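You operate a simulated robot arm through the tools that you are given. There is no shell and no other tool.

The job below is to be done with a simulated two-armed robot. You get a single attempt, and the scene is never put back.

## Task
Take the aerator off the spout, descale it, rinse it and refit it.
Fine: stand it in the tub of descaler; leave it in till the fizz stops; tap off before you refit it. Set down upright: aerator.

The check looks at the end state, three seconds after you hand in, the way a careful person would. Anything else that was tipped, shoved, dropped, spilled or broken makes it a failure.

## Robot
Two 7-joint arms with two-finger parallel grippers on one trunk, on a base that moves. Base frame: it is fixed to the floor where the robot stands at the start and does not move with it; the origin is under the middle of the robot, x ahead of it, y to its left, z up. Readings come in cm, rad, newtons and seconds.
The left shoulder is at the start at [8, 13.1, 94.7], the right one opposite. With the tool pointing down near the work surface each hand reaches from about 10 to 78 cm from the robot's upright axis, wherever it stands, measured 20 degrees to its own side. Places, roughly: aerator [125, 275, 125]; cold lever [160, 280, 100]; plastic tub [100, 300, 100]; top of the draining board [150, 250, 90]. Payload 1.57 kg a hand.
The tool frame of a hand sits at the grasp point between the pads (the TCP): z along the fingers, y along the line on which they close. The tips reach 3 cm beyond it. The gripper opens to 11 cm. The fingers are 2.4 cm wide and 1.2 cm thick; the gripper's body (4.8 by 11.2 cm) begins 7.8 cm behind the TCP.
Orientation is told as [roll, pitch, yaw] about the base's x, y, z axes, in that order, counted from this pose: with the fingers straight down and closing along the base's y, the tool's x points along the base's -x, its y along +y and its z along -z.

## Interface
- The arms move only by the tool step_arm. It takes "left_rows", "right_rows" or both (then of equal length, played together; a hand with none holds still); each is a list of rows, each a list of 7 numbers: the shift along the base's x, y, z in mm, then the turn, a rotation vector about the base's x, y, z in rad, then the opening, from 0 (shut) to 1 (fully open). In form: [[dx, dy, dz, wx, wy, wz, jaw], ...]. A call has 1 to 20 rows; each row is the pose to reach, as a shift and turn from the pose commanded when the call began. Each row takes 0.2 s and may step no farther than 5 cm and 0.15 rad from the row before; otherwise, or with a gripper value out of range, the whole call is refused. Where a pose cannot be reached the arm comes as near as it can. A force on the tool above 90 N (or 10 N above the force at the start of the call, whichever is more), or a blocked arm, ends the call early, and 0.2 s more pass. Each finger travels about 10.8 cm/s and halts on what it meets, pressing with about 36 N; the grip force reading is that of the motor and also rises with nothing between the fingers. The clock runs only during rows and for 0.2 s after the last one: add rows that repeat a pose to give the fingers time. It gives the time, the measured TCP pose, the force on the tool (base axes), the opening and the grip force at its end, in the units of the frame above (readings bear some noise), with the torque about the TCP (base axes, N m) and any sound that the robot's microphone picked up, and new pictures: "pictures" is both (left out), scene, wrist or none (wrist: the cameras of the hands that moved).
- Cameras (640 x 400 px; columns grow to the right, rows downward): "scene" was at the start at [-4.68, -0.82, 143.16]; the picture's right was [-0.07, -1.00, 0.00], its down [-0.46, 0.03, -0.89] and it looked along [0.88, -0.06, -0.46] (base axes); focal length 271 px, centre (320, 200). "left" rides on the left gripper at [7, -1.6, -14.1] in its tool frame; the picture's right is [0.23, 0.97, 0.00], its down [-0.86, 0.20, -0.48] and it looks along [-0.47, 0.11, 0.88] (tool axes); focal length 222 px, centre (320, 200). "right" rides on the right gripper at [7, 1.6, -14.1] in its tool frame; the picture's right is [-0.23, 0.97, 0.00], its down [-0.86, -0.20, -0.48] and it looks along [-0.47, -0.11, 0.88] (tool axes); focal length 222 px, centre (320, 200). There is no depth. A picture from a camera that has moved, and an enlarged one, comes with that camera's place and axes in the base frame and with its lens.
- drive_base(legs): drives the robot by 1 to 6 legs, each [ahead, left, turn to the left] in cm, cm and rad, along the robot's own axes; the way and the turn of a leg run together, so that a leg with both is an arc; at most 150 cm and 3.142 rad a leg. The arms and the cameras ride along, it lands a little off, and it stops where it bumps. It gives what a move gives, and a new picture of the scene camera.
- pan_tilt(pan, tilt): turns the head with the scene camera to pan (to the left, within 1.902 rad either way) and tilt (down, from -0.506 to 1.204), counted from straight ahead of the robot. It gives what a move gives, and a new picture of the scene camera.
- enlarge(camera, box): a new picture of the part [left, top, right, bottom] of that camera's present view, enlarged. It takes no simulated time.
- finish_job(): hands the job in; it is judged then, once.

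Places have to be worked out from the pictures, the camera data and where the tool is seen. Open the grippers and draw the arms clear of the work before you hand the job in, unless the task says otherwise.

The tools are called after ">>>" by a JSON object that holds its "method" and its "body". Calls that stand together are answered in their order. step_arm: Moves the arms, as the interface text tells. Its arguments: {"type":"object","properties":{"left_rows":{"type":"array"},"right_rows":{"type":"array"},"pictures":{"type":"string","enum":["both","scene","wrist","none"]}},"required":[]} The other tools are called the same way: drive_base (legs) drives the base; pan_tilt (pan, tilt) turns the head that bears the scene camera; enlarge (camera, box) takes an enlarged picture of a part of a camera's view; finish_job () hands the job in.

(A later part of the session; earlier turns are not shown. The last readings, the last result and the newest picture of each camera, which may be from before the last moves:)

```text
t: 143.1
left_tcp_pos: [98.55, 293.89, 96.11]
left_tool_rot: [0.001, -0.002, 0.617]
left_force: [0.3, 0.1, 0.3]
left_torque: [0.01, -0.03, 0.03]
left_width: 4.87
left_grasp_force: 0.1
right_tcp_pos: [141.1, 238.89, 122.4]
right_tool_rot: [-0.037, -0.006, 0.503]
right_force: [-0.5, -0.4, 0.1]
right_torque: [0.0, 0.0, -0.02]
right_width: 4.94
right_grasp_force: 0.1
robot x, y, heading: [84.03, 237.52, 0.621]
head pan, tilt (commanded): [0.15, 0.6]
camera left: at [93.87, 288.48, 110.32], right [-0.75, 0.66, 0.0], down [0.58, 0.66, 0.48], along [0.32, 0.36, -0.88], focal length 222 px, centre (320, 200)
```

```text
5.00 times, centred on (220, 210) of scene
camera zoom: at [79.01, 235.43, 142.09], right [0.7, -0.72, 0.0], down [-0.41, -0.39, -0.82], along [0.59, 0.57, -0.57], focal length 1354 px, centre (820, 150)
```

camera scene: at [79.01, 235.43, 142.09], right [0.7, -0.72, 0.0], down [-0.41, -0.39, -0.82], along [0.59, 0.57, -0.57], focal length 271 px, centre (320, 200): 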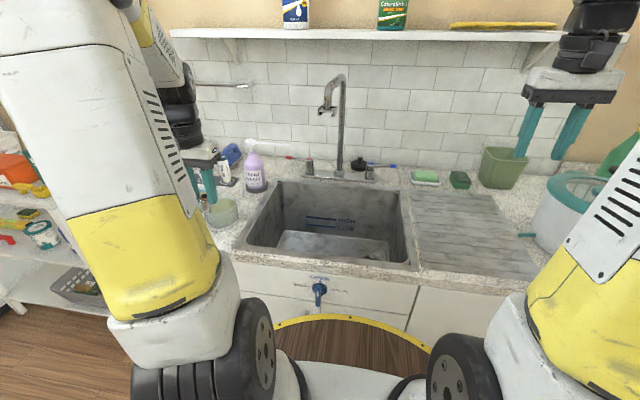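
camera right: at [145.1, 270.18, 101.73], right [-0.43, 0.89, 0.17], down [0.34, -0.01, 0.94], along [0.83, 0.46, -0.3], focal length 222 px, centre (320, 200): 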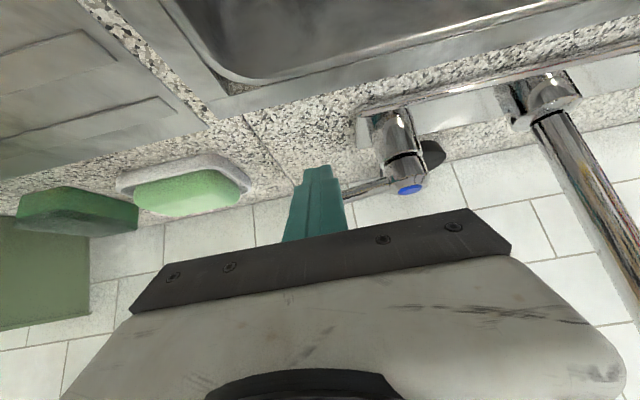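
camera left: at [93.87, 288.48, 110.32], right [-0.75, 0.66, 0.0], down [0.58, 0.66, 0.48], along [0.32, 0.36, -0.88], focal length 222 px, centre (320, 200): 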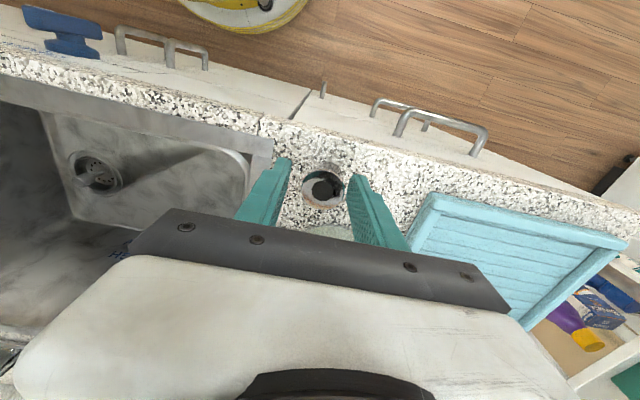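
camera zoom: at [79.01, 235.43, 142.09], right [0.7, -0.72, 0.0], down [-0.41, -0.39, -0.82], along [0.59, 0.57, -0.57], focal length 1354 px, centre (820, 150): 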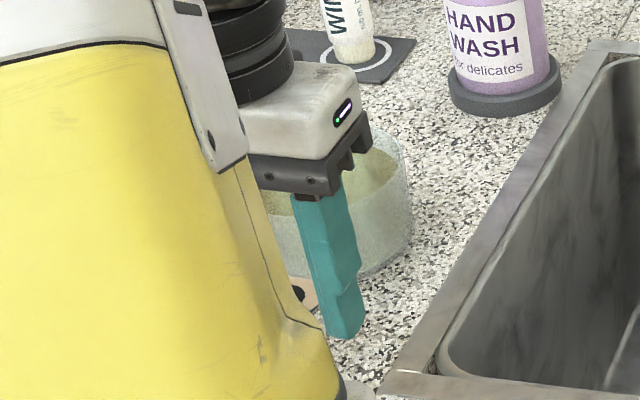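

One step was too long; I repeat with shorter ones.

>>> {"method": "step_arm", "body": {"left_rows": [[-2, 3, 0, 0, 0, 0, 0.44], [-2, 3, 30, 0, 0, 0, 0.44], [-2, 3, 75, 0, 0, 0, 0.44], [-2, 3, 120, 0, 0, 0, 0.44], [-18, 10, 162, 0, 0, 0, 0.44], [-40, 22, 200, 0, 0, 0, 0.44], [-65, 36, 235, 0, 0, 0, 0.44], [-90, 52, 265, 0, 0, 0, 0.44]], "pictures": "scene"}}

>>> {"method": "enlarge", "body": {"camera": "scene", "box": [170, 170, 270, 250]}}

```text
t: 144.9
left_tcp_pos: [89.42, 299.08, 122.7]
left_tool_rot: [0.0, 0.0, 0.617]
left_force: [-0.2, -0.3, -0.4]
left_torque: [0.01, -0.05, 0.0]
left_width: 4.85
left_grasp_force: 0.0
right_tcp_pos: [141.0, 238.71, 122.36]
right_tool_rot: [-0.037, -0.006, 0.504]
right_force: [-0.2, 0.3, -0.1]
right_torque: [0.03, -0.02, 0.04]
right_width: 4.95
right_grasp_force: 0.0
robot x, y, heading: [83.97, 237.62, 0.621]
head pan, tilt (commanded): [0.15, 0.6]
camera scene: at [79.03, 235.42, 142.09], right [0.7, -0.72, 0.0], down [-0.41, -0.39, -0.82], along [0.59, 0.57, -0.57], focal length 271 px, centre (320, 200)
```

scene: 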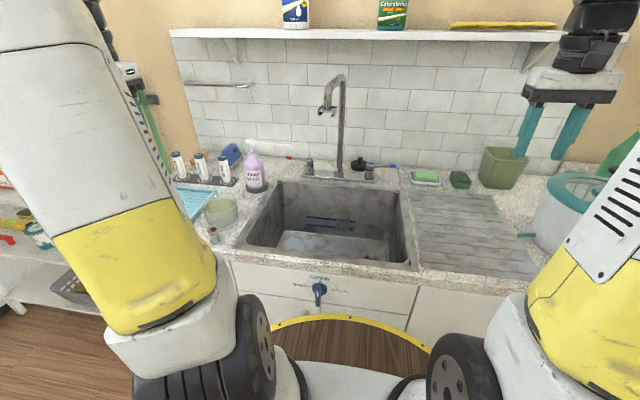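

```text
5.00 times, centred on (220, 210) of scene
camera zoom: at [79.03, 235.42, 142.09], right [0.7, -0.72, 0.0], down [-0.41, -0.39, -0.82], along [0.59, 0.57, -0.57], focal length 1354 px, centre (820, 150)
```

zoom: 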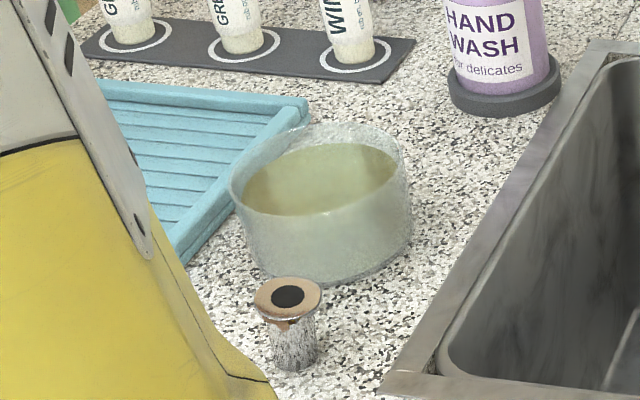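

The clean aerator stands upright by the tub and everything else is in place. I drive back 20 cm and left 49 cm, to the spot from which the right hand could work at this patch horizontally.

>>> {"method": "drive_base", "body": {"legs": [[-20, 0, 0], [0, 48.7, 0]]}}

>>> {"method": "pan_tilt", "body": {"pan": 0.0, "tilt": 0.6}}

>>> {"method": "enlarge", "body": {"camera": "scene", "box": [280, 130, 420, 220]}}

```text
t: 148.9
left_tcp_pos: [45.16, 327.49, 122.68]
left_tool_rot: [0.0, -0.002, 0.617]
left_force: [0.3, -0.7, -0.5]
left_torque: [0.0, 0.01, 0.0]
left_width: 4.85
left_grasp_force: 0.0
right_tcp_pos: [96.75, 267.23, 122.44]
right_tool_rot: [-0.039, -0.005, 0.5]
right_force: [-0.1, 0.3, -0.4]
right_torque: [0.01, -0.01, 0.01]
right_width: 4.93
right_grasp_force: 0.0
robot x, y, heading: [39.36, 266.17, 0.614]
head pan, tilt (commanded): [0.15, 0.6]
camera scene: at [34.56, 263.85, 142.09], right [0.69, -0.72, 0.0], down [-0.41, -0.39, -0.82], along [0.59, 0.57, -0.57], focal length 271 px, centre (320, 200)
```

scene: 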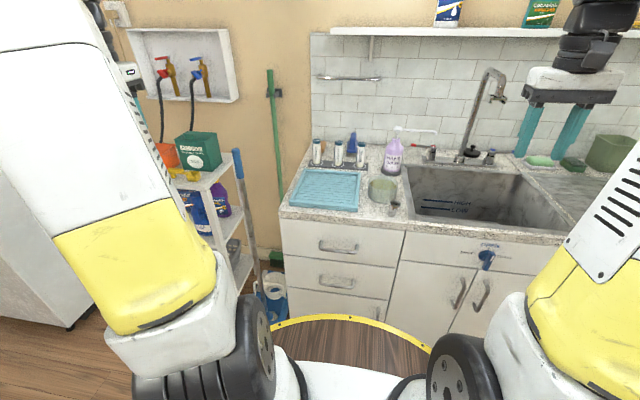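

```text
t: 149.7
left_tcp_pos: [45.2, 327.5, 122.55]
left_tool_rot: [0.0, 0.001, 0.617]
left_force: [0.5, -0.3, -0.7]
left_torque: [0.0, -0.02, 0.02]
left_width: 4.87
left_grasp_force: 0.0
right_tcp_pos: [96.6, 267.17, 122.32]
right_tool_rot: [-0.038, -0.004, 0.501]
right_force: [-0.4, 0.3, 0.0]
right_torque: [0.01, 0.02, 0.0]
right_width: 4.97
right_grasp_force: 0.0
robot x, y, heading: [39.73, 266.19, 0.616]
head pan, tilt (commanded): [0.0, 0.6]
camera scene: at [35.4, 262.84, 142.09], right [0.58, -0.81, 0.0], down [-0.46, -0.33, -0.82], along [0.67, 0.48, -0.57], focal length 271 px, centre (320, 200)
```

scene: 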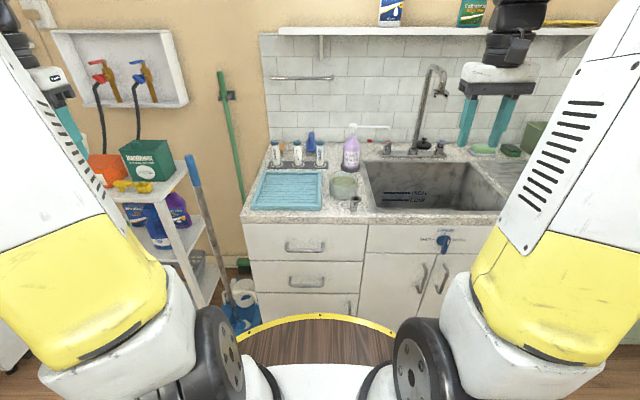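

```text
4.44 times, centred on (350, 175) of scene
camera zoom: at [35.4, 262.84, 142.09], right [0.58, -0.81, 0.0], down [-0.46, -0.33, -0.82], along [0.67, 0.48, -0.57], focal length 1203 px, centre (187, 311)
```

zoom: 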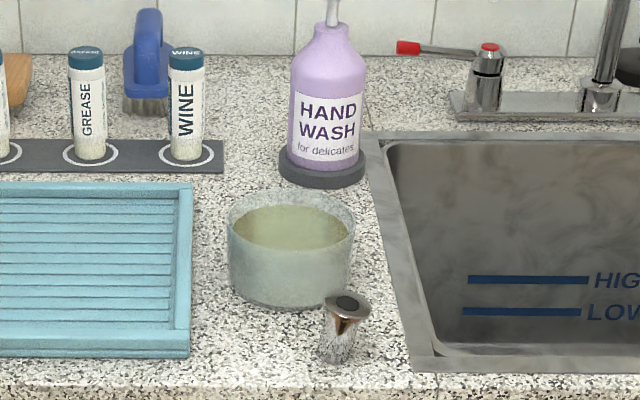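

From here the aerator stands at about (98.5,294.2). I retrace the earlier right-hand path from tool-down to horizontal, first half.

>>> {"method": "step_arm", "body": {"right_rows": [[14, 19, -3, 0.0628, -0.1137, 0.0053, 0.5], [21, 37, -5, 0.128, -0.2318, 0.0109, 0.5], [26, 56, -8, 0.1932, -0.3498, 0.0164, 0.5], [26, 74, -10, 0.2584, -0.4679, 0.022, 0.5], [26, 93, -13, 0.3236, -0.586, 0.0275, 0.5], [26, 112, -15, 0.3888, -0.704, 0.033, 0.5]], "pictures": "scene"}}

```text
t: 151.1
left_tcp_pos: [45.18, 327.48, 122.54]
left_tool_rot: [-0.002, 0.0, 0.616]
left_force: [0.2, 0.5, 0.2]
left_torque: [-0.01, 0.0, -0.01]
left_width: 4.83
left_grasp_force: 0.1
right_tcp_pos: [99.25, 278.37, 120.93]
right_tool_rot: [-0.051, -0.812, 0.54]
right_force: [-0.7, -0.4, -0.4]
right_torque: [0.01, -0.01, 0.02]
right_width: 5.48
right_grasp_force: 0.2
robot x, y, heading: [39.17, 266.27, 0.613]
head pan, tilt (commanded): [0.0, 0.6]
camera scene: at [35.42, 262.83, 142.09], right [0.58, -0.82, 0.0], down [-0.46, -0.33, -0.82], along [0.67, 0.48, -0.57], focal length 271 px, centre (320, 200)
```

scene: 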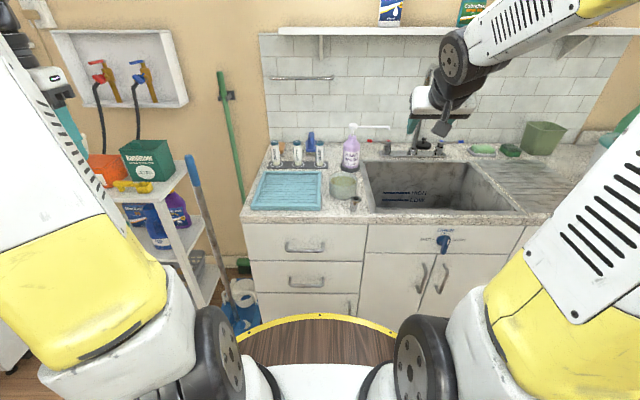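

Going well. I do the second half of the turn to horizontal.

>>> {"method": "step_arm", "body": {"right_rows": [[4, 18, -3, 0.0652, -0.1181, 0.0055, 0.5], [8, 37, -5, 0.1304, -0.2361, 0.0111, 0.5], [8, 55, -8, 0.1956, -0.3542, 0.0166, 0.5], [6, 74, -10, 0.2608, -0.4722, 0.0221, 0.5], [0, 92, -13, 0.326, -0.5903, 0.0277, 0.5]], "pictures": "both"}}

```text
t: 152.2
left_tcp_pos: [45.21, 327.36, 122.59]
left_tool_rot: [0.001, 0.001, 0.616]
left_force: [0.9, 0.0, 0.2]
left_torque: [0.04, 0.04, 0.02]
left_width: 4.86
left_grasp_force: 0.1
right_tcp_pos: [99.27, 287.69, 119.55]
right_tool_rot: [-0.422, -1.477, 0.928]
right_force: [0.1, -0.1, 0.6]
right_torque: [-0.01, 0.05, 0.03]
right_width: 5.51
right_grasp_force: 0.0
right hand out of reach, approached as far as the arm can: row 2
robot x, y, heading: [39.72, 265.93, 0.618]
head pan, tilt (commanded): [0.0, 0.6]
camera scene: at [35.42, 262.79, 142.09], right [0.58, -0.82, 0.0], down [-0.46, -0.33, -0.83], along [0.67, 0.48, -0.56], focal length 271 px, centre (320, 200)
camera right: at [85.79, 281.74, 113.79], right [-0.46, 0.87, 0.19], down [-0.27, -0.34, 0.9], along [0.84, 0.36, 0.39], focal length 222 px, centre (320, 200)
```

scene: 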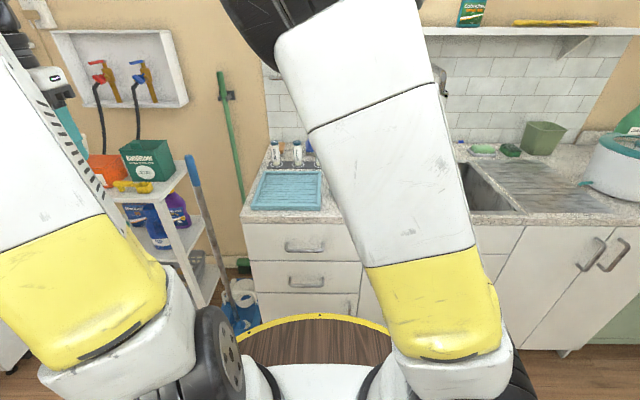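
right: 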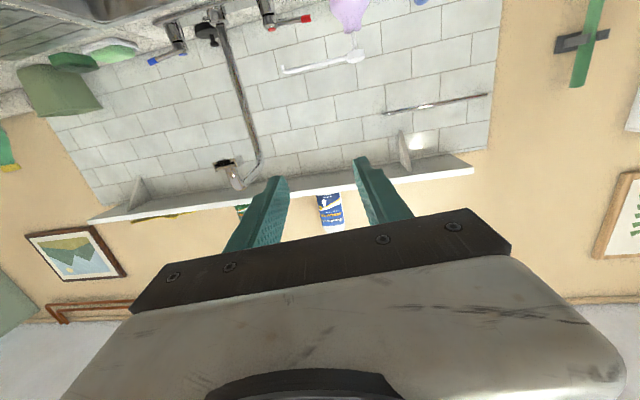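

The same horizontal pose is reached again without trouble. I back the base 5 cm to give the arm more room, then lower the right hand in front of the counter edge to the grasp height.

>>> {"method": "drive_base", "body": {"legs": [[-5, 0, 0]]}}

```text
t: 153.2
left_tcp_pos: [41.13, 324.55, 122.54]
left_tool_rot: [0.002, 0.001, 0.617]
left_force: [-0.6, 0.9, 0.4]
left_torque: [-0.01, 0.01, -0.01]
left_width: 4.84
left_grasp_force: 0.0
right_tcp_pos: [95.24, 284.82, 119.55]
right_tool_rot: [-0.414, -1.478, 0.919]
right_force: [-0.2, 0.0, -0.6]
right_torque: [-0.02, 0.01, -0.02]
right_width: 5.49
right_grasp_force: 0.0
robot x, y, heading: [35.39, 263.09, 0.616]
head pan, tilt (commanded): [0.0, 0.6]
camera scene: at [31.32, 259.95, 142.09], right [0.58, -0.82, 0.0], down [-0.46, -0.33, -0.82], along [0.67, 0.48, -0.57], focal length 271 px, centre (320, 200)
```

scene: 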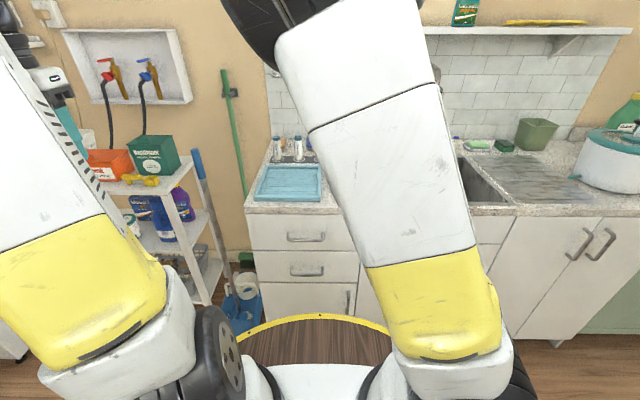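

I lower the right hand in front of the counter edge to z≈93.

>>> {"method": "step_arm", "body": {"right_rows": [[-14, 10, -36, 0, 0, 0, 0.5], [-28, 21, -72, 0, 0, 0, 0.5], [-43, 31, -109, 0, 0, 0, 0.5], [-57, 42, -145, 0, 0, 0, 0.5], [-57, 42, -185, 0, 0, 0, 0.5], [-57, 42, -225, 0, 0, 0, 0.5], [-57, 42, -265, 0, 0, 0, 0.5]], "pictures": "both"}}

>>> {"method": "enlarge", "body": {"camera": "right", "box": [230, 110, 430, 235]}}

>>> {"method": "enlarge", "body": {"camera": "scene", "box": [280, 130, 420, 220]}}

```text
t: 154.8
left_tcp_pos: [41.01, 324.68, 122.53]
left_tool_rot: [0.001, 0.001, 0.616]
left_force: [-0.6, -0.6, -0.2]
left_torque: [0.04, -0.01, -0.02]
left_width: 4.83
left_grasp_force: 0.0
right_tcp_pos: [89.29, 289.03, 92.95]
right_tool_rot: [-0.411, -1.476, 0.917]
right_force: [-0.6, 0.0, -0.3]
right_torque: [0.0, -0.01, 0.0]
right_width: 5.5
right_grasp_force: 0.2
right hand out of reach, approached as far as the arm can: row 3, 4
robot x, y, heading: [35.23, 263.28, 0.621]
head pan, tilt (commanded): [0.0, 0.6]
camera scene: at [31.29, 259.93, 142.09], right [0.58, -0.82, 0.0], down [-0.46, -0.33, -0.83], along [0.67, 0.48, -0.56], focal length 271 px, centre (320, 200)
camera right: at [75.87, 283.07, 87.28], right [-0.46, 0.87, 0.19], down [-0.27, -0.34, 0.9], along [0.85, 0.36, 0.39], focal length 222 px, centre (320, 200)
```

scene: 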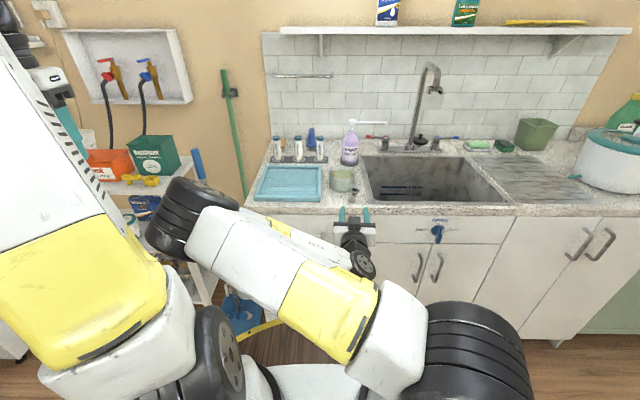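
right: 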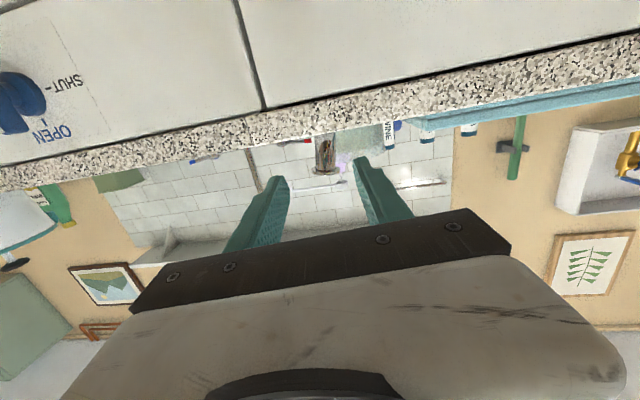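

```text
3.20 times, centred on (330, 172) of right
camera zoom: at [75.87, 283.07, 87.28], right [-0.46, 0.87, 0.19], down [-0.27, -0.34, 0.9], along [0.85, 0.36, 0.39], focal length 711 px, centre (288, 288)
```

zoom: 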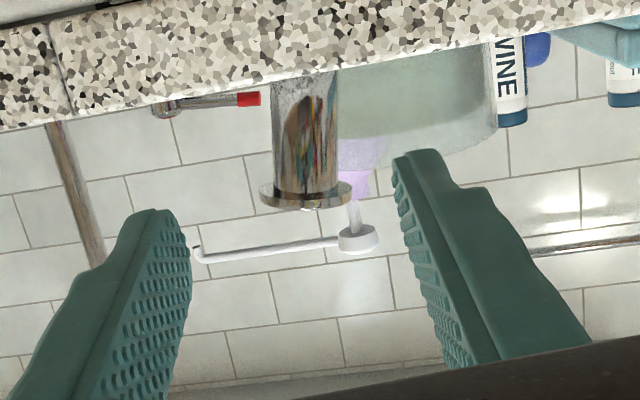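

```text
4.44 times, centred on (350, 175) of scene
camera zoom: at [31.29, 259.93, 142.09], right [0.58, -0.82, 0.0], down [-0.46, -0.33, -0.83], along [0.67, 0.48, -0.56], focal length 1203 px, centre (187, 311)
```

zoom: 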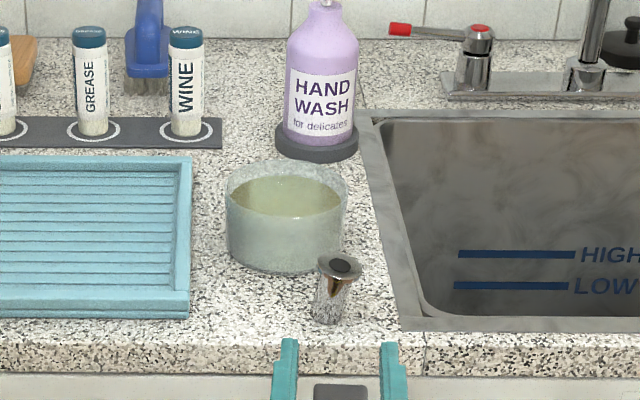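

The aerator sits well between the open fingers. It seems to lean slightly in this view, so I zoom in on it from both cameras.

>>> {"method": "enlarge", "body": {"camera": "scene", "box": [336, 180, 376, 212]}}

>>> {"method": "enlarge", "body": {"camera": "right", "box": [290, 125, 370, 185]}}

>>> {"method": "enlarge", "body": {"camera": "left", "box": [0, 80, 240, 240]}}

```text
12.50 times, centred on (356, 196) of scene
camera zoom: at [31.29, 259.93, 142.09], right [0.58, -0.82, 0.0], down [-0.46, -0.33, -0.83], along [0.67, 0.48, -0.56], focal length 3384 px, centre (-130, 250)
```

zoom: 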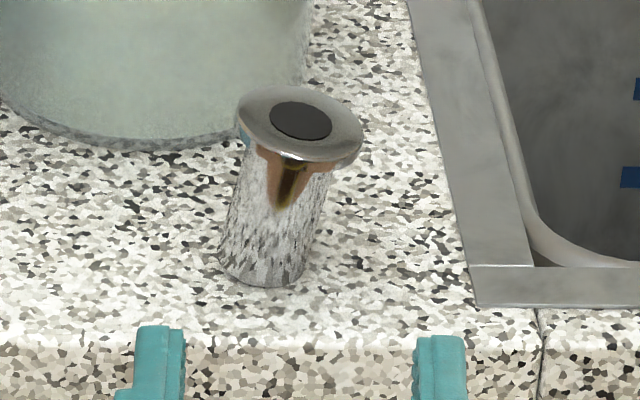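

```text
6.67 times, centred on (330, 155) of right
camera zoom: at [75.87, 283.07, 87.28], right [-0.46, 0.87, 0.19], down [-0.27, -0.34, 0.9], along [0.85, 0.36, 0.39], focal length 1481 px, centre (253, 500)
```

zoom: 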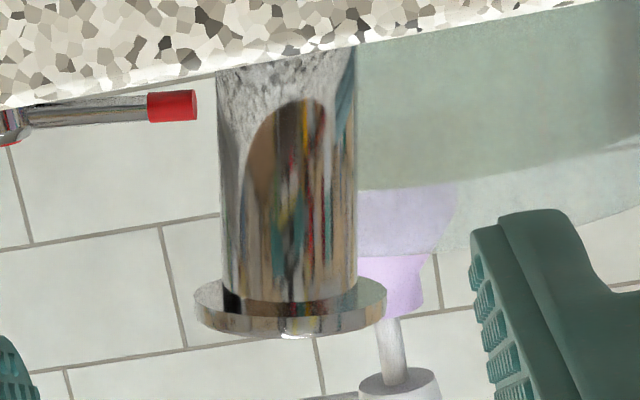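

```text
2.50 times, centred on (120, 160) of left
camera zoom: at [36.33, 319.23, 136.85], right [-0.75, 0.66, 0.0], down [0.58, 0.66, 0.48], along [0.32, 0.36, -0.88], focal length 555 px, centre (820, 300)
```

zoom: 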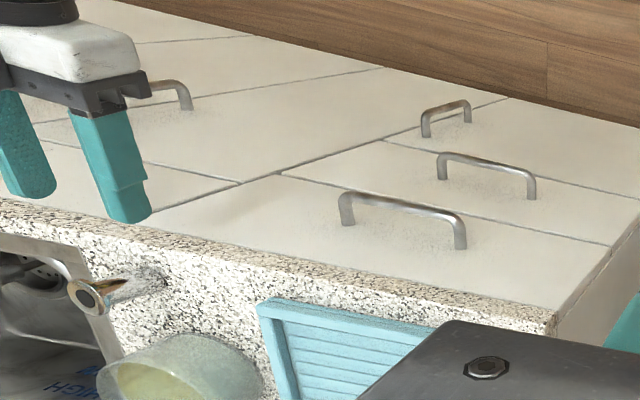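

It does stand a little askew (leaning about 10° to the right), stable. Gripping it between the flat pads will square it up; I aim for its foot, shifting 9 mm left, and advance around it at 2 cm above the counter.

>>> {"method": "step_arm", "body": {"right_rows": [[-4, 8, -5, 0, 0, 0, 0.5], [-4, 8, -9, 0, 0, 0, 0.5], [20, 21, -9, 0, 0, 0, 0.5], [45, 35, -9, 0, 0, 0, 0.5], [66, 47, -9, 0, 0, 0, 0.5], [86, 58, -9, 0, 0, 0, 0.5], [86, 58, -9, 0, 0, 0, 0.5]], "pictures": "both"}}

>>> {"method": "enlarge", "body": {"camera": "right", "box": [230, 125, 430, 250]}}

>>> {"method": "enlarge", "body": {"camera": "scene", "box": [320, 170, 400, 230]}}

```text
t: 156.4
left_tcp_pos: [41.06, 324.61, 122.62]
left_tool_rot: [0.001, 0.001, 0.616]
left_force: [0.1, -0.5, 0.2]
left_torque: [-0.02, 0.0, -0.01]
left_width: 4.84
left_grasp_force: 0.2
right_tcp_pos: [98.2, 294.93, 92.25]
right_tool_rot: [-0.417, -1.477, 0.923]
right_force: [0.1, 0.3, 0.2]
right_torque: [0.04, 0.01, 0.02]
right_width: 5.51
right_grasp_force: 0.0
robot x, y, heading: [35.15, 262.93, 0.618]
head pan, tilt (commanded): [0.0, 0.6]
camera scene: at [31.31, 259.94, 142.09], right [0.58, -0.82, 0.0], down [-0.46, -0.33, -0.82], along [0.67, 0.48, -0.57], focal length 271 px, centre (320, 200)
camera right: at [84.69, 288.93, 86.44], right [-0.46, 0.87, 0.19], down [-0.27, -0.34, 0.9], along [0.85, 0.36, 0.39], focal length 222 px, centre (320, 200)
```

scene: 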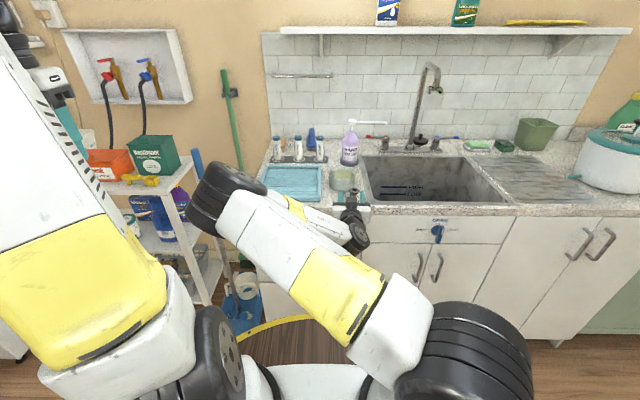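
right: 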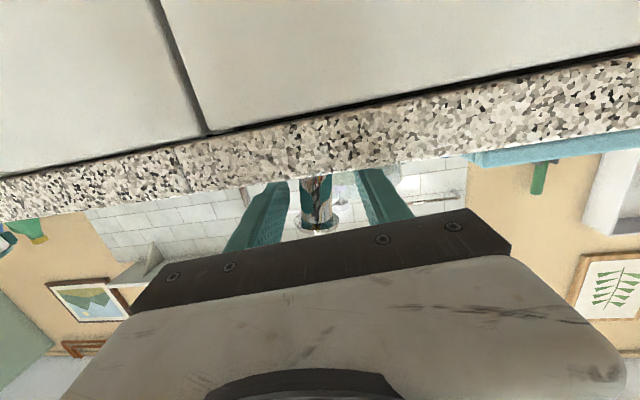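

```text
3.20 times, centred on (330, 188) of right
camera zoom: at [84.69, 288.93, 86.44], right [-0.46, 0.87, 0.19], down [-0.27, -0.34, 0.9], along [0.85, 0.36, 0.39], focal length 711 px, centre (288, 240)
```

zoom: 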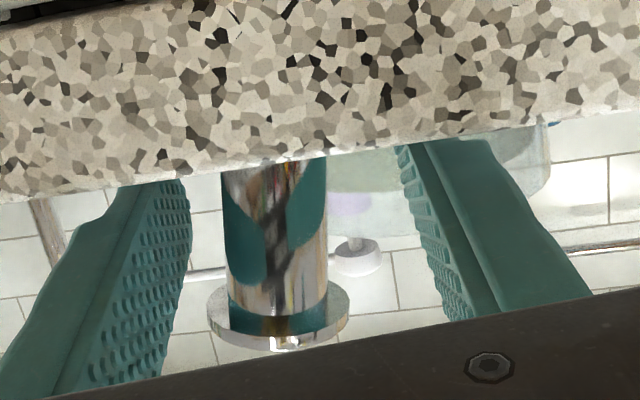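

```text
6.67 times, centred on (360, 200) of scene
camera zoom: at [31.31, 259.94, 142.09], right [0.58, -0.82, 0.0], down [-0.46, -0.33, -0.82], along [0.67, 0.48, -0.57], focal length 1805 px, centre (53, 200)
```

zoom: 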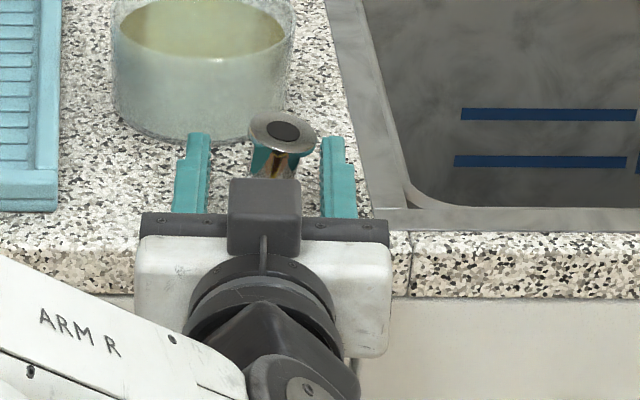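

The foot is centred between the pads. I lower 3 mm and close the gripper.

>>> {"method": "step_arm", "body": {"right_rows": [[-2, -1, -3, 0, 0, 0, 0.5], [-2, -1, -3, 0, 0, 0, 0.4], [-2, -1, -3, 0, 0, 0, 0.3], [-2, -1, -3, 0, 0, 0, 0.22], [-2, -1, -3, 0, 0, 0, 0.15], [-2, -1, -3, 0, 0, 0, 0.1], [-2, -1, -3, 0, 0, 0, 0.1]], "pictures": "both"}}

>>> {"method": "enlarge", "body": {"camera": "right", "box": [230, 125, 430, 250]}}

>>> {"method": "enlarge", "body": {"camera": "scene", "box": [320, 170, 400, 230]}}

```text
t: 158.0
left_tcp_pos: [40.95, 324.69, 122.57]
left_tool_rot: [0.001, 0.0, 0.617]
left_force: [0.8, 0.8, 0.5]
left_torque: [0.03, -0.02, 0.01]
left_width: 4.85
left_grasp_force: 0.1
right_tcp_pos: [97.79, 294.8, 91.8]
right_tool_rot: [-0.415, -1.477, 0.921]
right_force: [0.5, 0.3, -0.5]
right_torque: [0.01, -0.01, 0.0]
right_width: 2.28
right_grasp_force: 35.4
robot x, y, heading: [35.02, 263.41, 0.617]
head pan, tilt (commanded): [0.0, 0.6]
camera scene: at [31.31, 259.94, 142.09], right [0.58, -0.82, 0.0], down [-0.46, -0.33, -0.82], along [0.67, 0.48, -0.57], focal length 271 px, centre (320, 200)
camera right: at [84.41, 288.81, 86.14], right [-0.46, 0.87, 0.19], down [-0.27, -0.34, 0.9], along [0.85, 0.36, 0.39], focal length 222 px, centre (320, 200)
```

scene: 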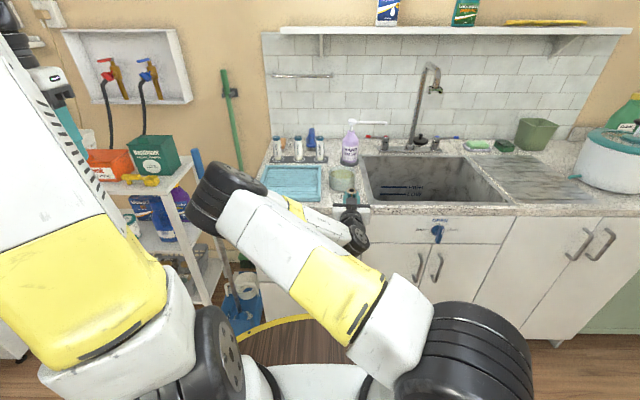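
right: 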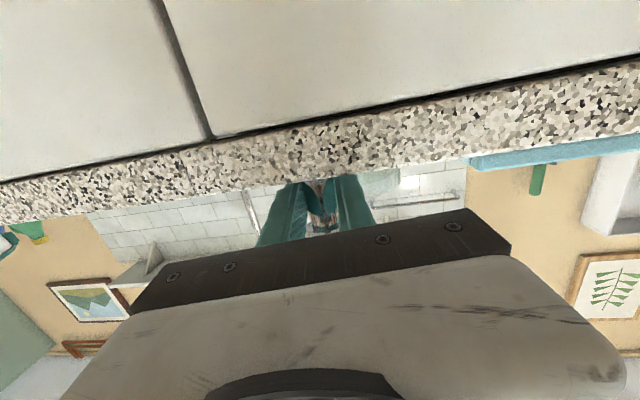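

```text
3.20 times, centred on (330, 188) of right
camera zoom: at [84.41, 288.81, 86.14], right [-0.46, 0.87, 0.19], down [-0.27, -0.34, 0.9], along [0.85, 0.36, 0.39], focal length 711 px, centre (288, 240)
```

zoom: 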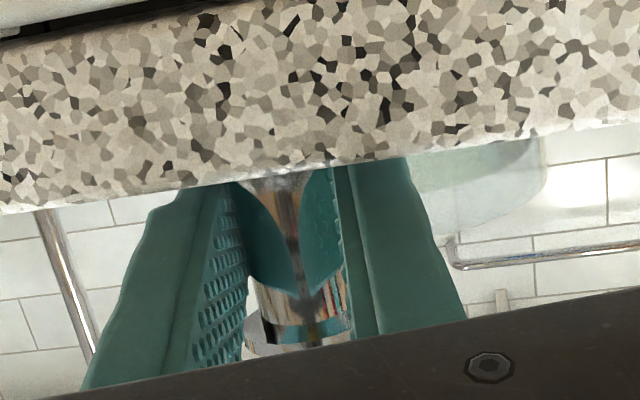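

```text
6.67 times, centred on (360, 200) of scene
camera zoom: at [31.31, 259.94, 142.09], right [0.58, -0.82, 0.0], down [-0.46, -0.33, -0.82], along [0.67, 0.48, -0.57], focal length 1805 px, centre (53, 200)
```

zoom: 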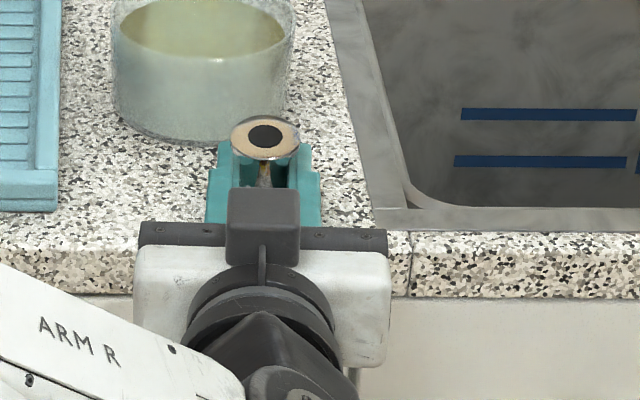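

Gripped at 2.28 cm and the flange now looks level. I press down 2 mm to seat its base flat against the stone and so square it fore-and-aft too.

>>> {"method": "step_arm", "body": {"right_rows": [[0, 0, -1, 0, 0, 0, 0.1], [0, 0, -2, 0, 0, 0, 0.1], [0, 0, -3, 0, 0, 0, 0.1]], "pictures": "none"}}

```text
t: 158.8
left_tcp_pos: [41.03, 324.56, 122.59]
left_tool_rot: [0.0, -0.002, 0.616]
left_force: [-0.6, -0.2, 0.3]
left_torque: [0.01, 0.02, 0.0]
left_width: 4.84
left_grasp_force: 0.0
right_tcp_pos: [97.85, 294.65, 91.97]
right_tool_rot: [-0.43, -1.483, 0.933]
right_force: [-1.8, 0.4, 21.0]
right_torque: [0.06, 0.05, 0.03]
right_width: 2.26
right_grasp_force: 36.1
robot x, y, heading: [35.38, 263.6, 0.62]
head pan, tilt (commanded): [0.0, 0.6]
```

The base sits flat (21 N, straight below). I lift it straight up to z≈118.

>>> {"method": "step_arm", "body": {"right_rows": [[0, 0, 12, 0, 0, 0, 0.1], [0, 0, 50, 0, 0, 0, 0.1], [5, 3, 95, 0, 0, 0, 0.1], [15, 8, 140, 0, 0, 0, 0.1], [25, 12, 185, 0, 0, 0, 0.1], [30, 15, 225, 0, 0, 0, 0.1], [35, 18, 260, 0, 0, 0, 0.1]], "pictures": "both"}}

>>> {"method": "enlarge", "body": {"camera": "right", "box": [240, 140, 400, 240]}}

```text
t: 160.4
left_tcp_pos: [40.95, 324.7, 122.6]
left_tool_rot: [0.001, 0.002, 0.617]
left_force: [-0.3, 0.8, -1.0]
left_torque: [-0.02, 0.04, 0.01]
left_width: 4.83
left_grasp_force: 0.0
right_tcp_pos: [101.44, 296.56, 117.49]
right_tool_rot: [-0.418, -1.475, 0.923]
right_force: [0.5, -0.1, -0.7]
right_torque: [-0.01, 0.0, -0.05]
right_width: 2.26
right_grasp_force: 34.5
robot x, y, heading: [35.66, 263.33, 0.621]
head pan, tilt (commanded): [0.0, 0.6]
camera scene: at [31.32, 259.96, 142.09], right [0.58, -0.82, 0.0], down [-0.46, -0.33, -0.82], along [0.67, 0.48, -0.57], focal length 271 px, centre (320, 200)
camera right: at [87.96, 290.59, 111.74], right [-0.46, 0.87, 0.19], down [-0.27, -0.34, 0.9], along [0.85, 0.36, 0.39], focal length 222 px, centre (320, 200)
```

scene: 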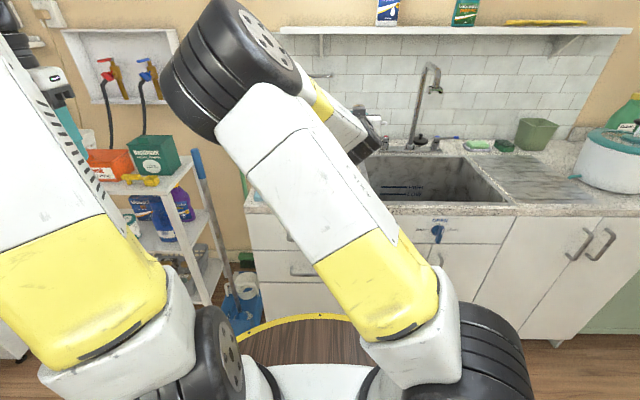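
right: 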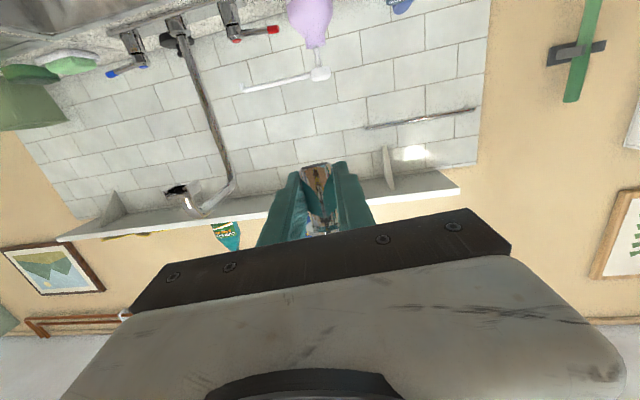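

```text
4.00 times, centred on (320, 190) of right
camera zoom: at [87.96, 290.59, 111.74], right [-0.46, 0.87, 0.19], down [-0.27, -0.34, 0.9], along [0.85, 0.36, 0.39], focal length 888 px, centre (320, 240)
```

zoom: 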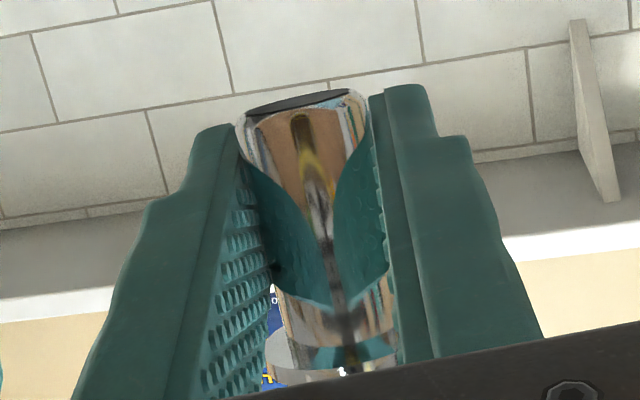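

I zoom in to check how the aerator sits between the pads.

>>> {"method": "enlarge", "body": {"camera": "right", "box": [285, 155, 355, 240]}}

>>> {"method": "enlarge", "body": {"camera": "scene", "box": [340, 80, 420, 150]}}

```text
4.71 times, centred on (320, 198) of right
camera zoom: at [87.96, 290.59, 111.74], right [-0.46, 0.87, 0.19], down [-0.27, -0.34, 0.9], along [0.85, 0.36, 0.39], focal length 1045 px, centre (320, 212)
```

zoom: 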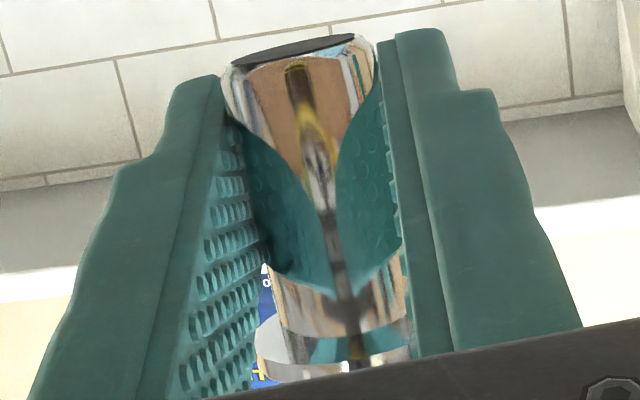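

```text
5.71 times, centred on (380, 115) of scene
camera zoom: at [31.32, 259.96, 142.09], right [0.58, -0.82, 0.0], down [-0.46, -0.33, -0.82], along [0.67, 0.48, -0.57], focal length 1547 px, centre (-23, 686)
```

zoom: 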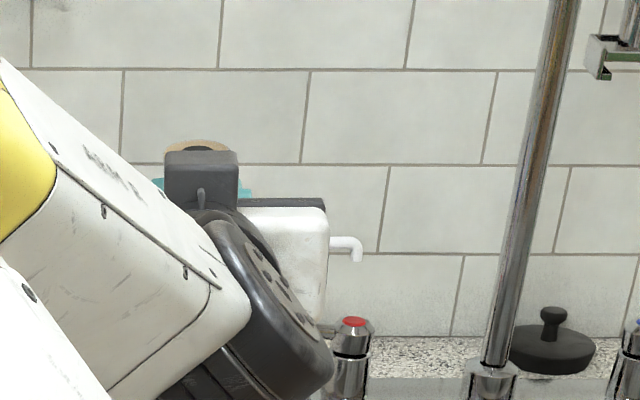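

Its slope in the view is within about 2° of how it sat when I pulled it off, so it is held practically upright. I drive 8 cm ahead and 23 cm right to the refit position.

>>> {"method": "drive_base", "body": {"legs": [[7.9, -23.2, 0]]}}

>>> {"method": "pan_tilt", "body": {"pan": -0.05, "tilt": 0.4}}

```text
t: 162.2
left_tcp_pos: [60.93, 310.2, 122.62]
left_tool_rot: [-0.002, 0.0, 0.616]
left_force: [-1.0, -0.7, 0.0]
left_torque: [-0.03, 0.04, 0.01]
left_width: 4.85
left_grasp_force: 0.0
right_tcp_pos: [121.16, 282.03, 117.41]
right_tool_rot: [-0.417, -1.476, 0.921]
right_force: [0.0, 0.1, -0.9]
right_torque: [-0.01, -0.02, 0.02]
right_width: 2.25
right_grasp_force: 35.3
robot x, y, heading: [55.49, 248.96, 0.621]
head pan, tilt (commanded): [0.0, 0.6]
camera scene: at [51.17, 245.51, 142.09], right [0.58, -0.82, 0.0], down [-0.46, -0.33, -0.82], along [0.67, 0.48, -0.57], focal length 271 px, centre (320, 200)
```

scene: 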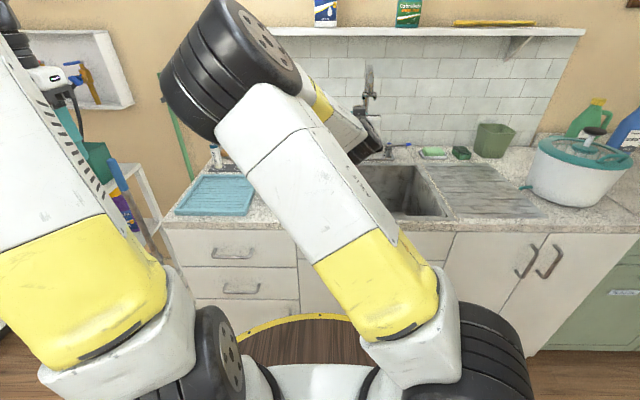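

```text
t: 162.9
left_tcp_pos: [60.88, 310.23, 122.72]
left_tool_rot: [0.0, 0.0, 0.614]
left_force: [0.5, 0.6, -0.6]
left_torque: [0.0, 0.01, -0.02]
left_width: 4.83
left_grasp_force: 0.1
right_tcp_pos: [121.22, 282.11, 117.44]
right_tool_rot: [-0.414, -1.476, 0.921]
right_force: [-0.3, -0.5, -0.2]
right_torque: [-0.03, 0.03, -0.02]
right_width: 2.28
right_grasp_force: 35.5
robot x, y, heading: [55.3, 248.86, 0.617]
head pan, tilt (commanded): [-0.051, 0.4]
camera scene: at [51.78, 245.36, 143.91], right [0.54, -0.84, 0.0], down [-0.33, -0.21, -0.92], along [0.78, 0.49, -0.39], focal length 271 px, centre (320, 200)
```

scene: 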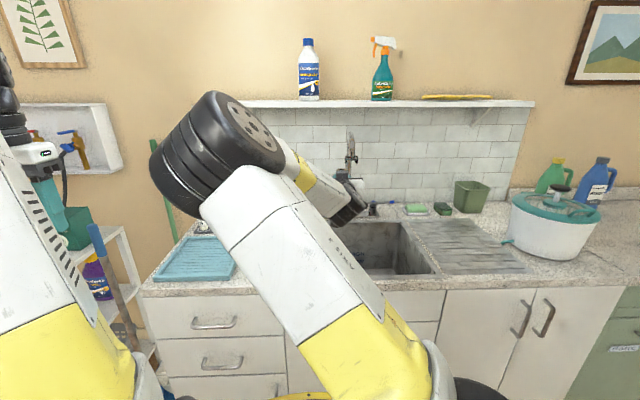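

I look at the flange and the bracket from the scene camera.

>>> {"method": "enlarge", "body": {"camera": "scene", "box": [310, 120, 390, 210]}}

>>> {"method": "enlarge", "body": {"camera": "right", "box": [240, 120, 400, 240]}}

```text
4.44 times, centred on (350, 165) of scene
camera zoom: at [51.78, 245.36, 143.91], right [0.54, -0.84, 0.0], down [-0.33, -0.21, -0.92], along [0.78, 0.49, -0.39], focal length 1203 px, centre (187, 356)
```

zoom: 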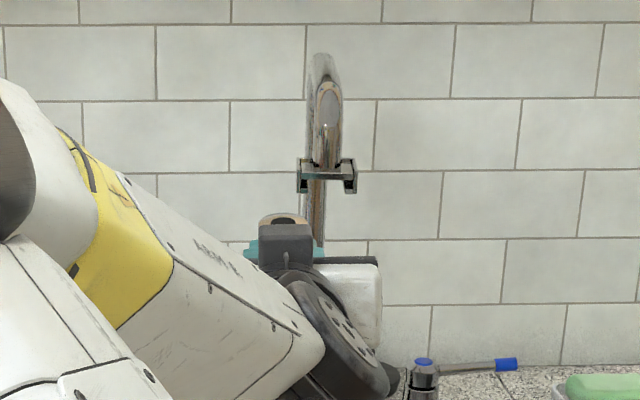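

```text
3.33 times, centred on (320, 180) of right
camera zoom: at [107.81, 276.16, 111.71], right [-0.46, 0.87, 0.19], down [-0.27, -0.34, 0.9], along [0.85, 0.36, 0.39], focal length 740 px, centre (320, 267)
```

zoom: 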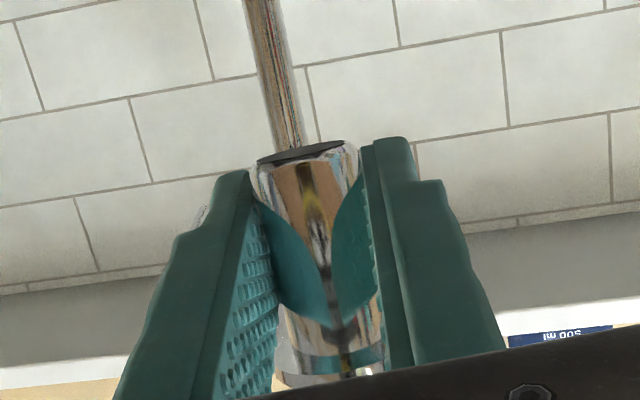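

I enlarge further to measure bracket slot and flange heights.

>>> {"method": "enlarge", "body": {"camera": "scene", "box": [330, 145, 366, 181]}}

```text
11.11 times, centred on (348, 163) of scene
camera zoom: at [51.78, 245.36, 143.91], right [0.54, -0.84, 0.0], down [-0.33, -0.21, -0.92], along [0.78, 0.49, -0.39], focal length 3008 px, centre (9, 611)
```

zoom: 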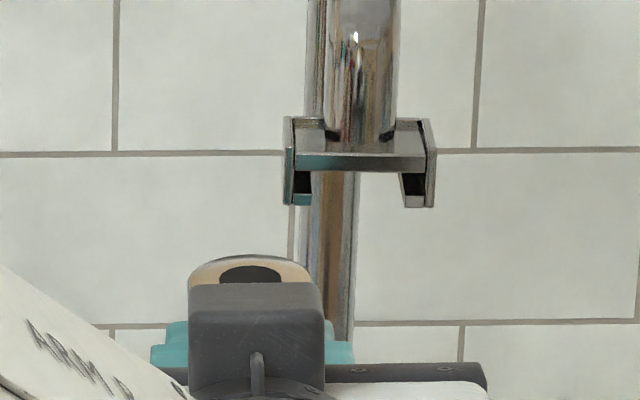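

Slot and flange measured in one picture: the flange must rise about 3 mm and move 3.2 cm right to lie on the line along which I pulled it out. I move it to that line, stopping 1.5 cm short of the bracket.

>>> {"method": "step_arm", "body": {"right_rows": [[8, -14, 4, 0, 0, 0, 0.1], [20, -18, 4, 0, 0, 0, 0.1], [35, -12, 4, 0, 0, 0, 0.1], [50, -6, 4, 0, 0, 0, 0.1], [66, 0, 4, 0, 0, 0, 0.1], [66, 0, 4, 0, 0, 0, 0.1]], "pictures": "both"}}

>>> {"method": "enlarge", "body": {"camera": "scene", "box": [330, 145, 366, 181]}}

>>> {"method": "enlarge", "body": {"camera": "right", "box": [240, 140, 400, 240]}}

```text
t: 164.3
left_tcp_pos: [60.87, 310.15, 122.61]
left_tool_rot: [0.0, 0.001, 0.615]
left_force: [-0.7, 0.2, -0.1]
left_torque: [0.03, 0.0, -0.02]
left_width: 4.86
left_grasp_force: 0.1
right_tcp_pos: [127.78, 282.2, 117.87]
right_tool_rot: [-0.414, -1.476, 0.919]
right_force: [0.3, -1.0, -0.3]
right_torque: [-0.02, -0.01, 0.01]
right_width: 2.22
right_grasp_force: 34.8
robot x, y, heading: [55.61, 248.9, 0.617]
head pan, tilt (commanded): [-0.051, 0.4]
camera scene: at [51.78, 245.36, 143.92], right [0.54, -0.84, 0.0], down [-0.33, -0.21, -0.92], along [0.78, 0.49, -0.39], focal length 271 px, centre (320, 200)
camera right: at [114.41, 276.2, 112.15], right [-0.46, 0.87, 0.19], down [-0.27, -0.34, 0.9], along [0.85, 0.36, 0.39], focal length 222 px, centre (320, 200)
```

scene: 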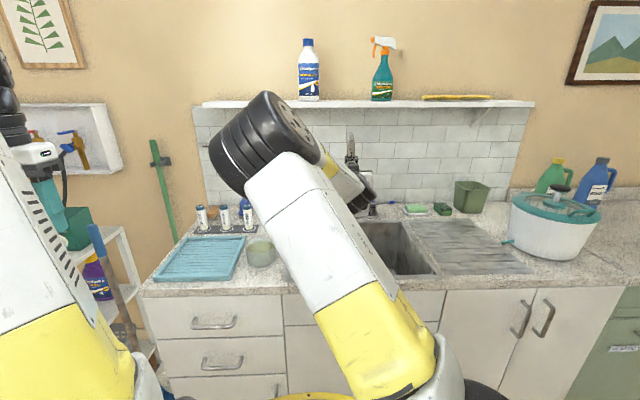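
right: 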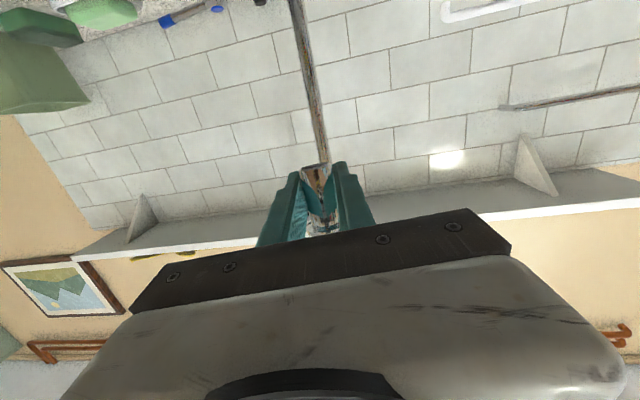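

```text
11.11 times, centred on (348, 163) of scene
camera zoom: at [51.78, 245.36, 143.92], right [0.54, -0.84, 0.0], down [-0.33, -0.21, -0.92], along [0.78, 0.49, -0.39], focal length 3008 px, centre (9, 611)
```

zoom: 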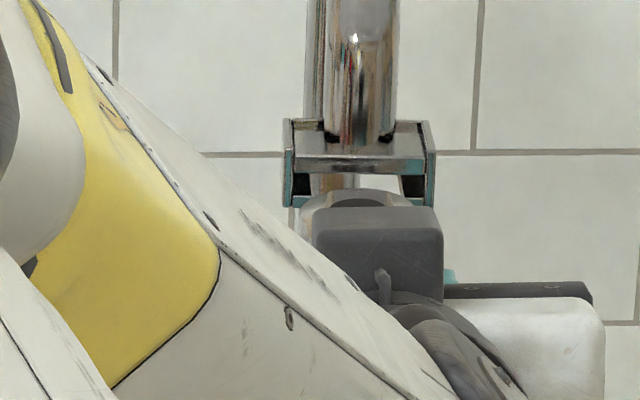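

```text
4.00 times, centred on (320, 190) of right
camera zoom: at [114.41, 276.2, 112.15], right [-0.46, 0.87, 0.19], down [-0.27, -0.34, 0.9], along [0.85, 0.36, 0.39], focal length 888 px, centre (320, 240)
```

zoom: 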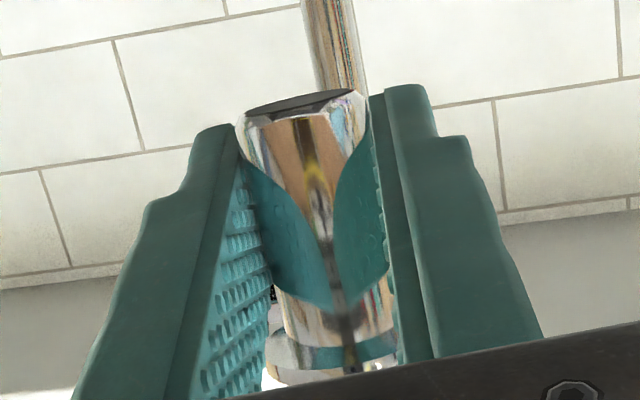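

Flange and slot now line up in height (flange mid = slot mid) and nearly in line of sight. I correct 1.4 mm to the right and push 2 cm forward along the slot direction, watching the force.

>>> {"method": "step_arm", "body": {"right_rows": [[1, -1, 0, 0, 0, 0, 0.1], [5, 1, 0, 0, 0, 0, 0.1], [10, 4, 0, 0, 0, 0, 0.1], [14, 6, 0, 0, 0, 0, 0.1], [18, 8, 0, 0, 0, 0, 0.1]], "pictures": "both"}}

>>> {"method": "enlarge", "body": {"camera": "scene", "box": [330, 145, 366, 181]}}

>>> {"method": "enlarge", "body": {"camera": "right", "box": [240, 140, 400, 240]}}

```text
t: 165.5
left_tcp_pos: [61.01, 310.17, 122.65]
left_tool_rot: [0.0, 0.0, 0.615]
left_force: [-0.5, 0.7, -0.9]
left_torque: [0.01, 0.02, 0.02]
left_width: 4.83
left_grasp_force: 0.0
right_tcp_pos: [129.58, 282.96, 117.89]
right_tool_rot: [-0.412, -1.476, 0.917]
right_force: [0.1, 0.7, -1.4]
right_torque: [0.02, 0.02, -0.03]
right_width: 2.25
right_grasp_force: 35.4
robot x, y, heading: [55.05, 248.92, 0.619]
head pan, tilt (commanded): [-0.051, 0.4]
camera scene: at [51.79, 245.36, 143.92], right [0.54, -0.84, 0.0], down [-0.33, -0.21, -0.92], along [0.78, 0.49, -0.39], focal length 271 px, centre (320, 200)
camera right: at [116.23, 276.95, 112.14], right [-0.46, 0.87, 0.19], down [-0.27, -0.34, 0.9], along [0.85, 0.36, 0.39], focal length 222 px, centre (320, 200)
```

scene: 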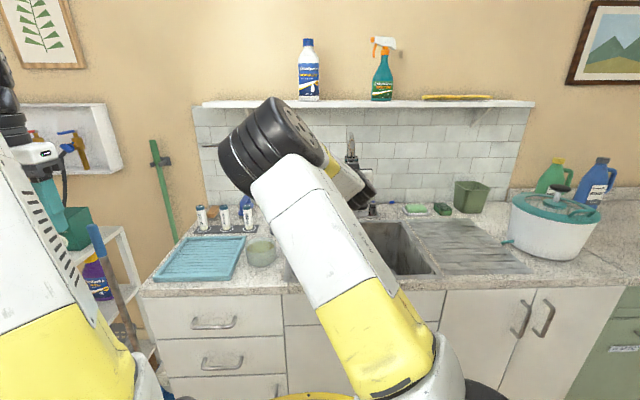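
right: 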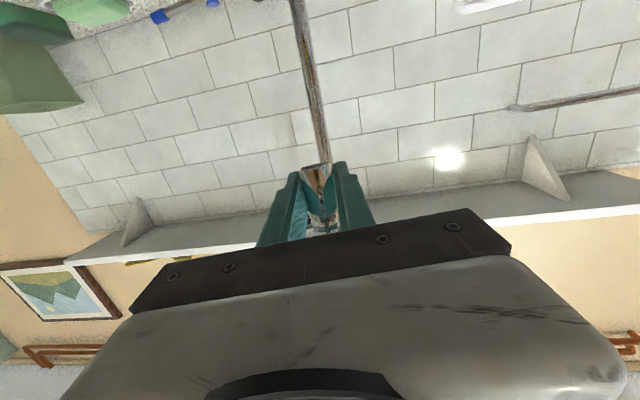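

```text
11.11 times, centred on (348, 163) of scene
camera zoom: at [51.79, 245.36, 143.92], right [0.54, -0.84, 0.0], down [-0.33, -0.21, -0.92], along [0.78, 0.49, -0.39], focal length 3008 px, centre (9, 611)
```

zoom: 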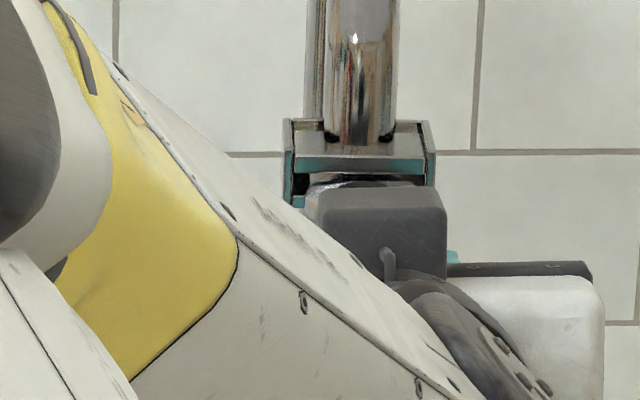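

```text
4.00 times, centred on (320, 190) of right
camera zoom: at [116.23, 276.95, 112.14], right [-0.46, 0.87, 0.19], down [-0.27, -0.34, 0.9], along [0.85, 0.36, 0.39], focal length 888 px, centre (320, 240)
```

zoom: 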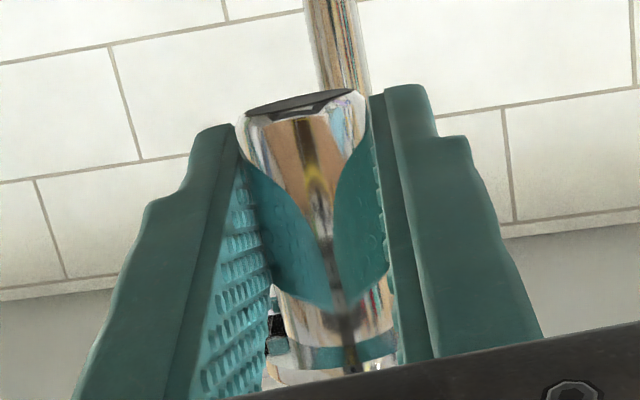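

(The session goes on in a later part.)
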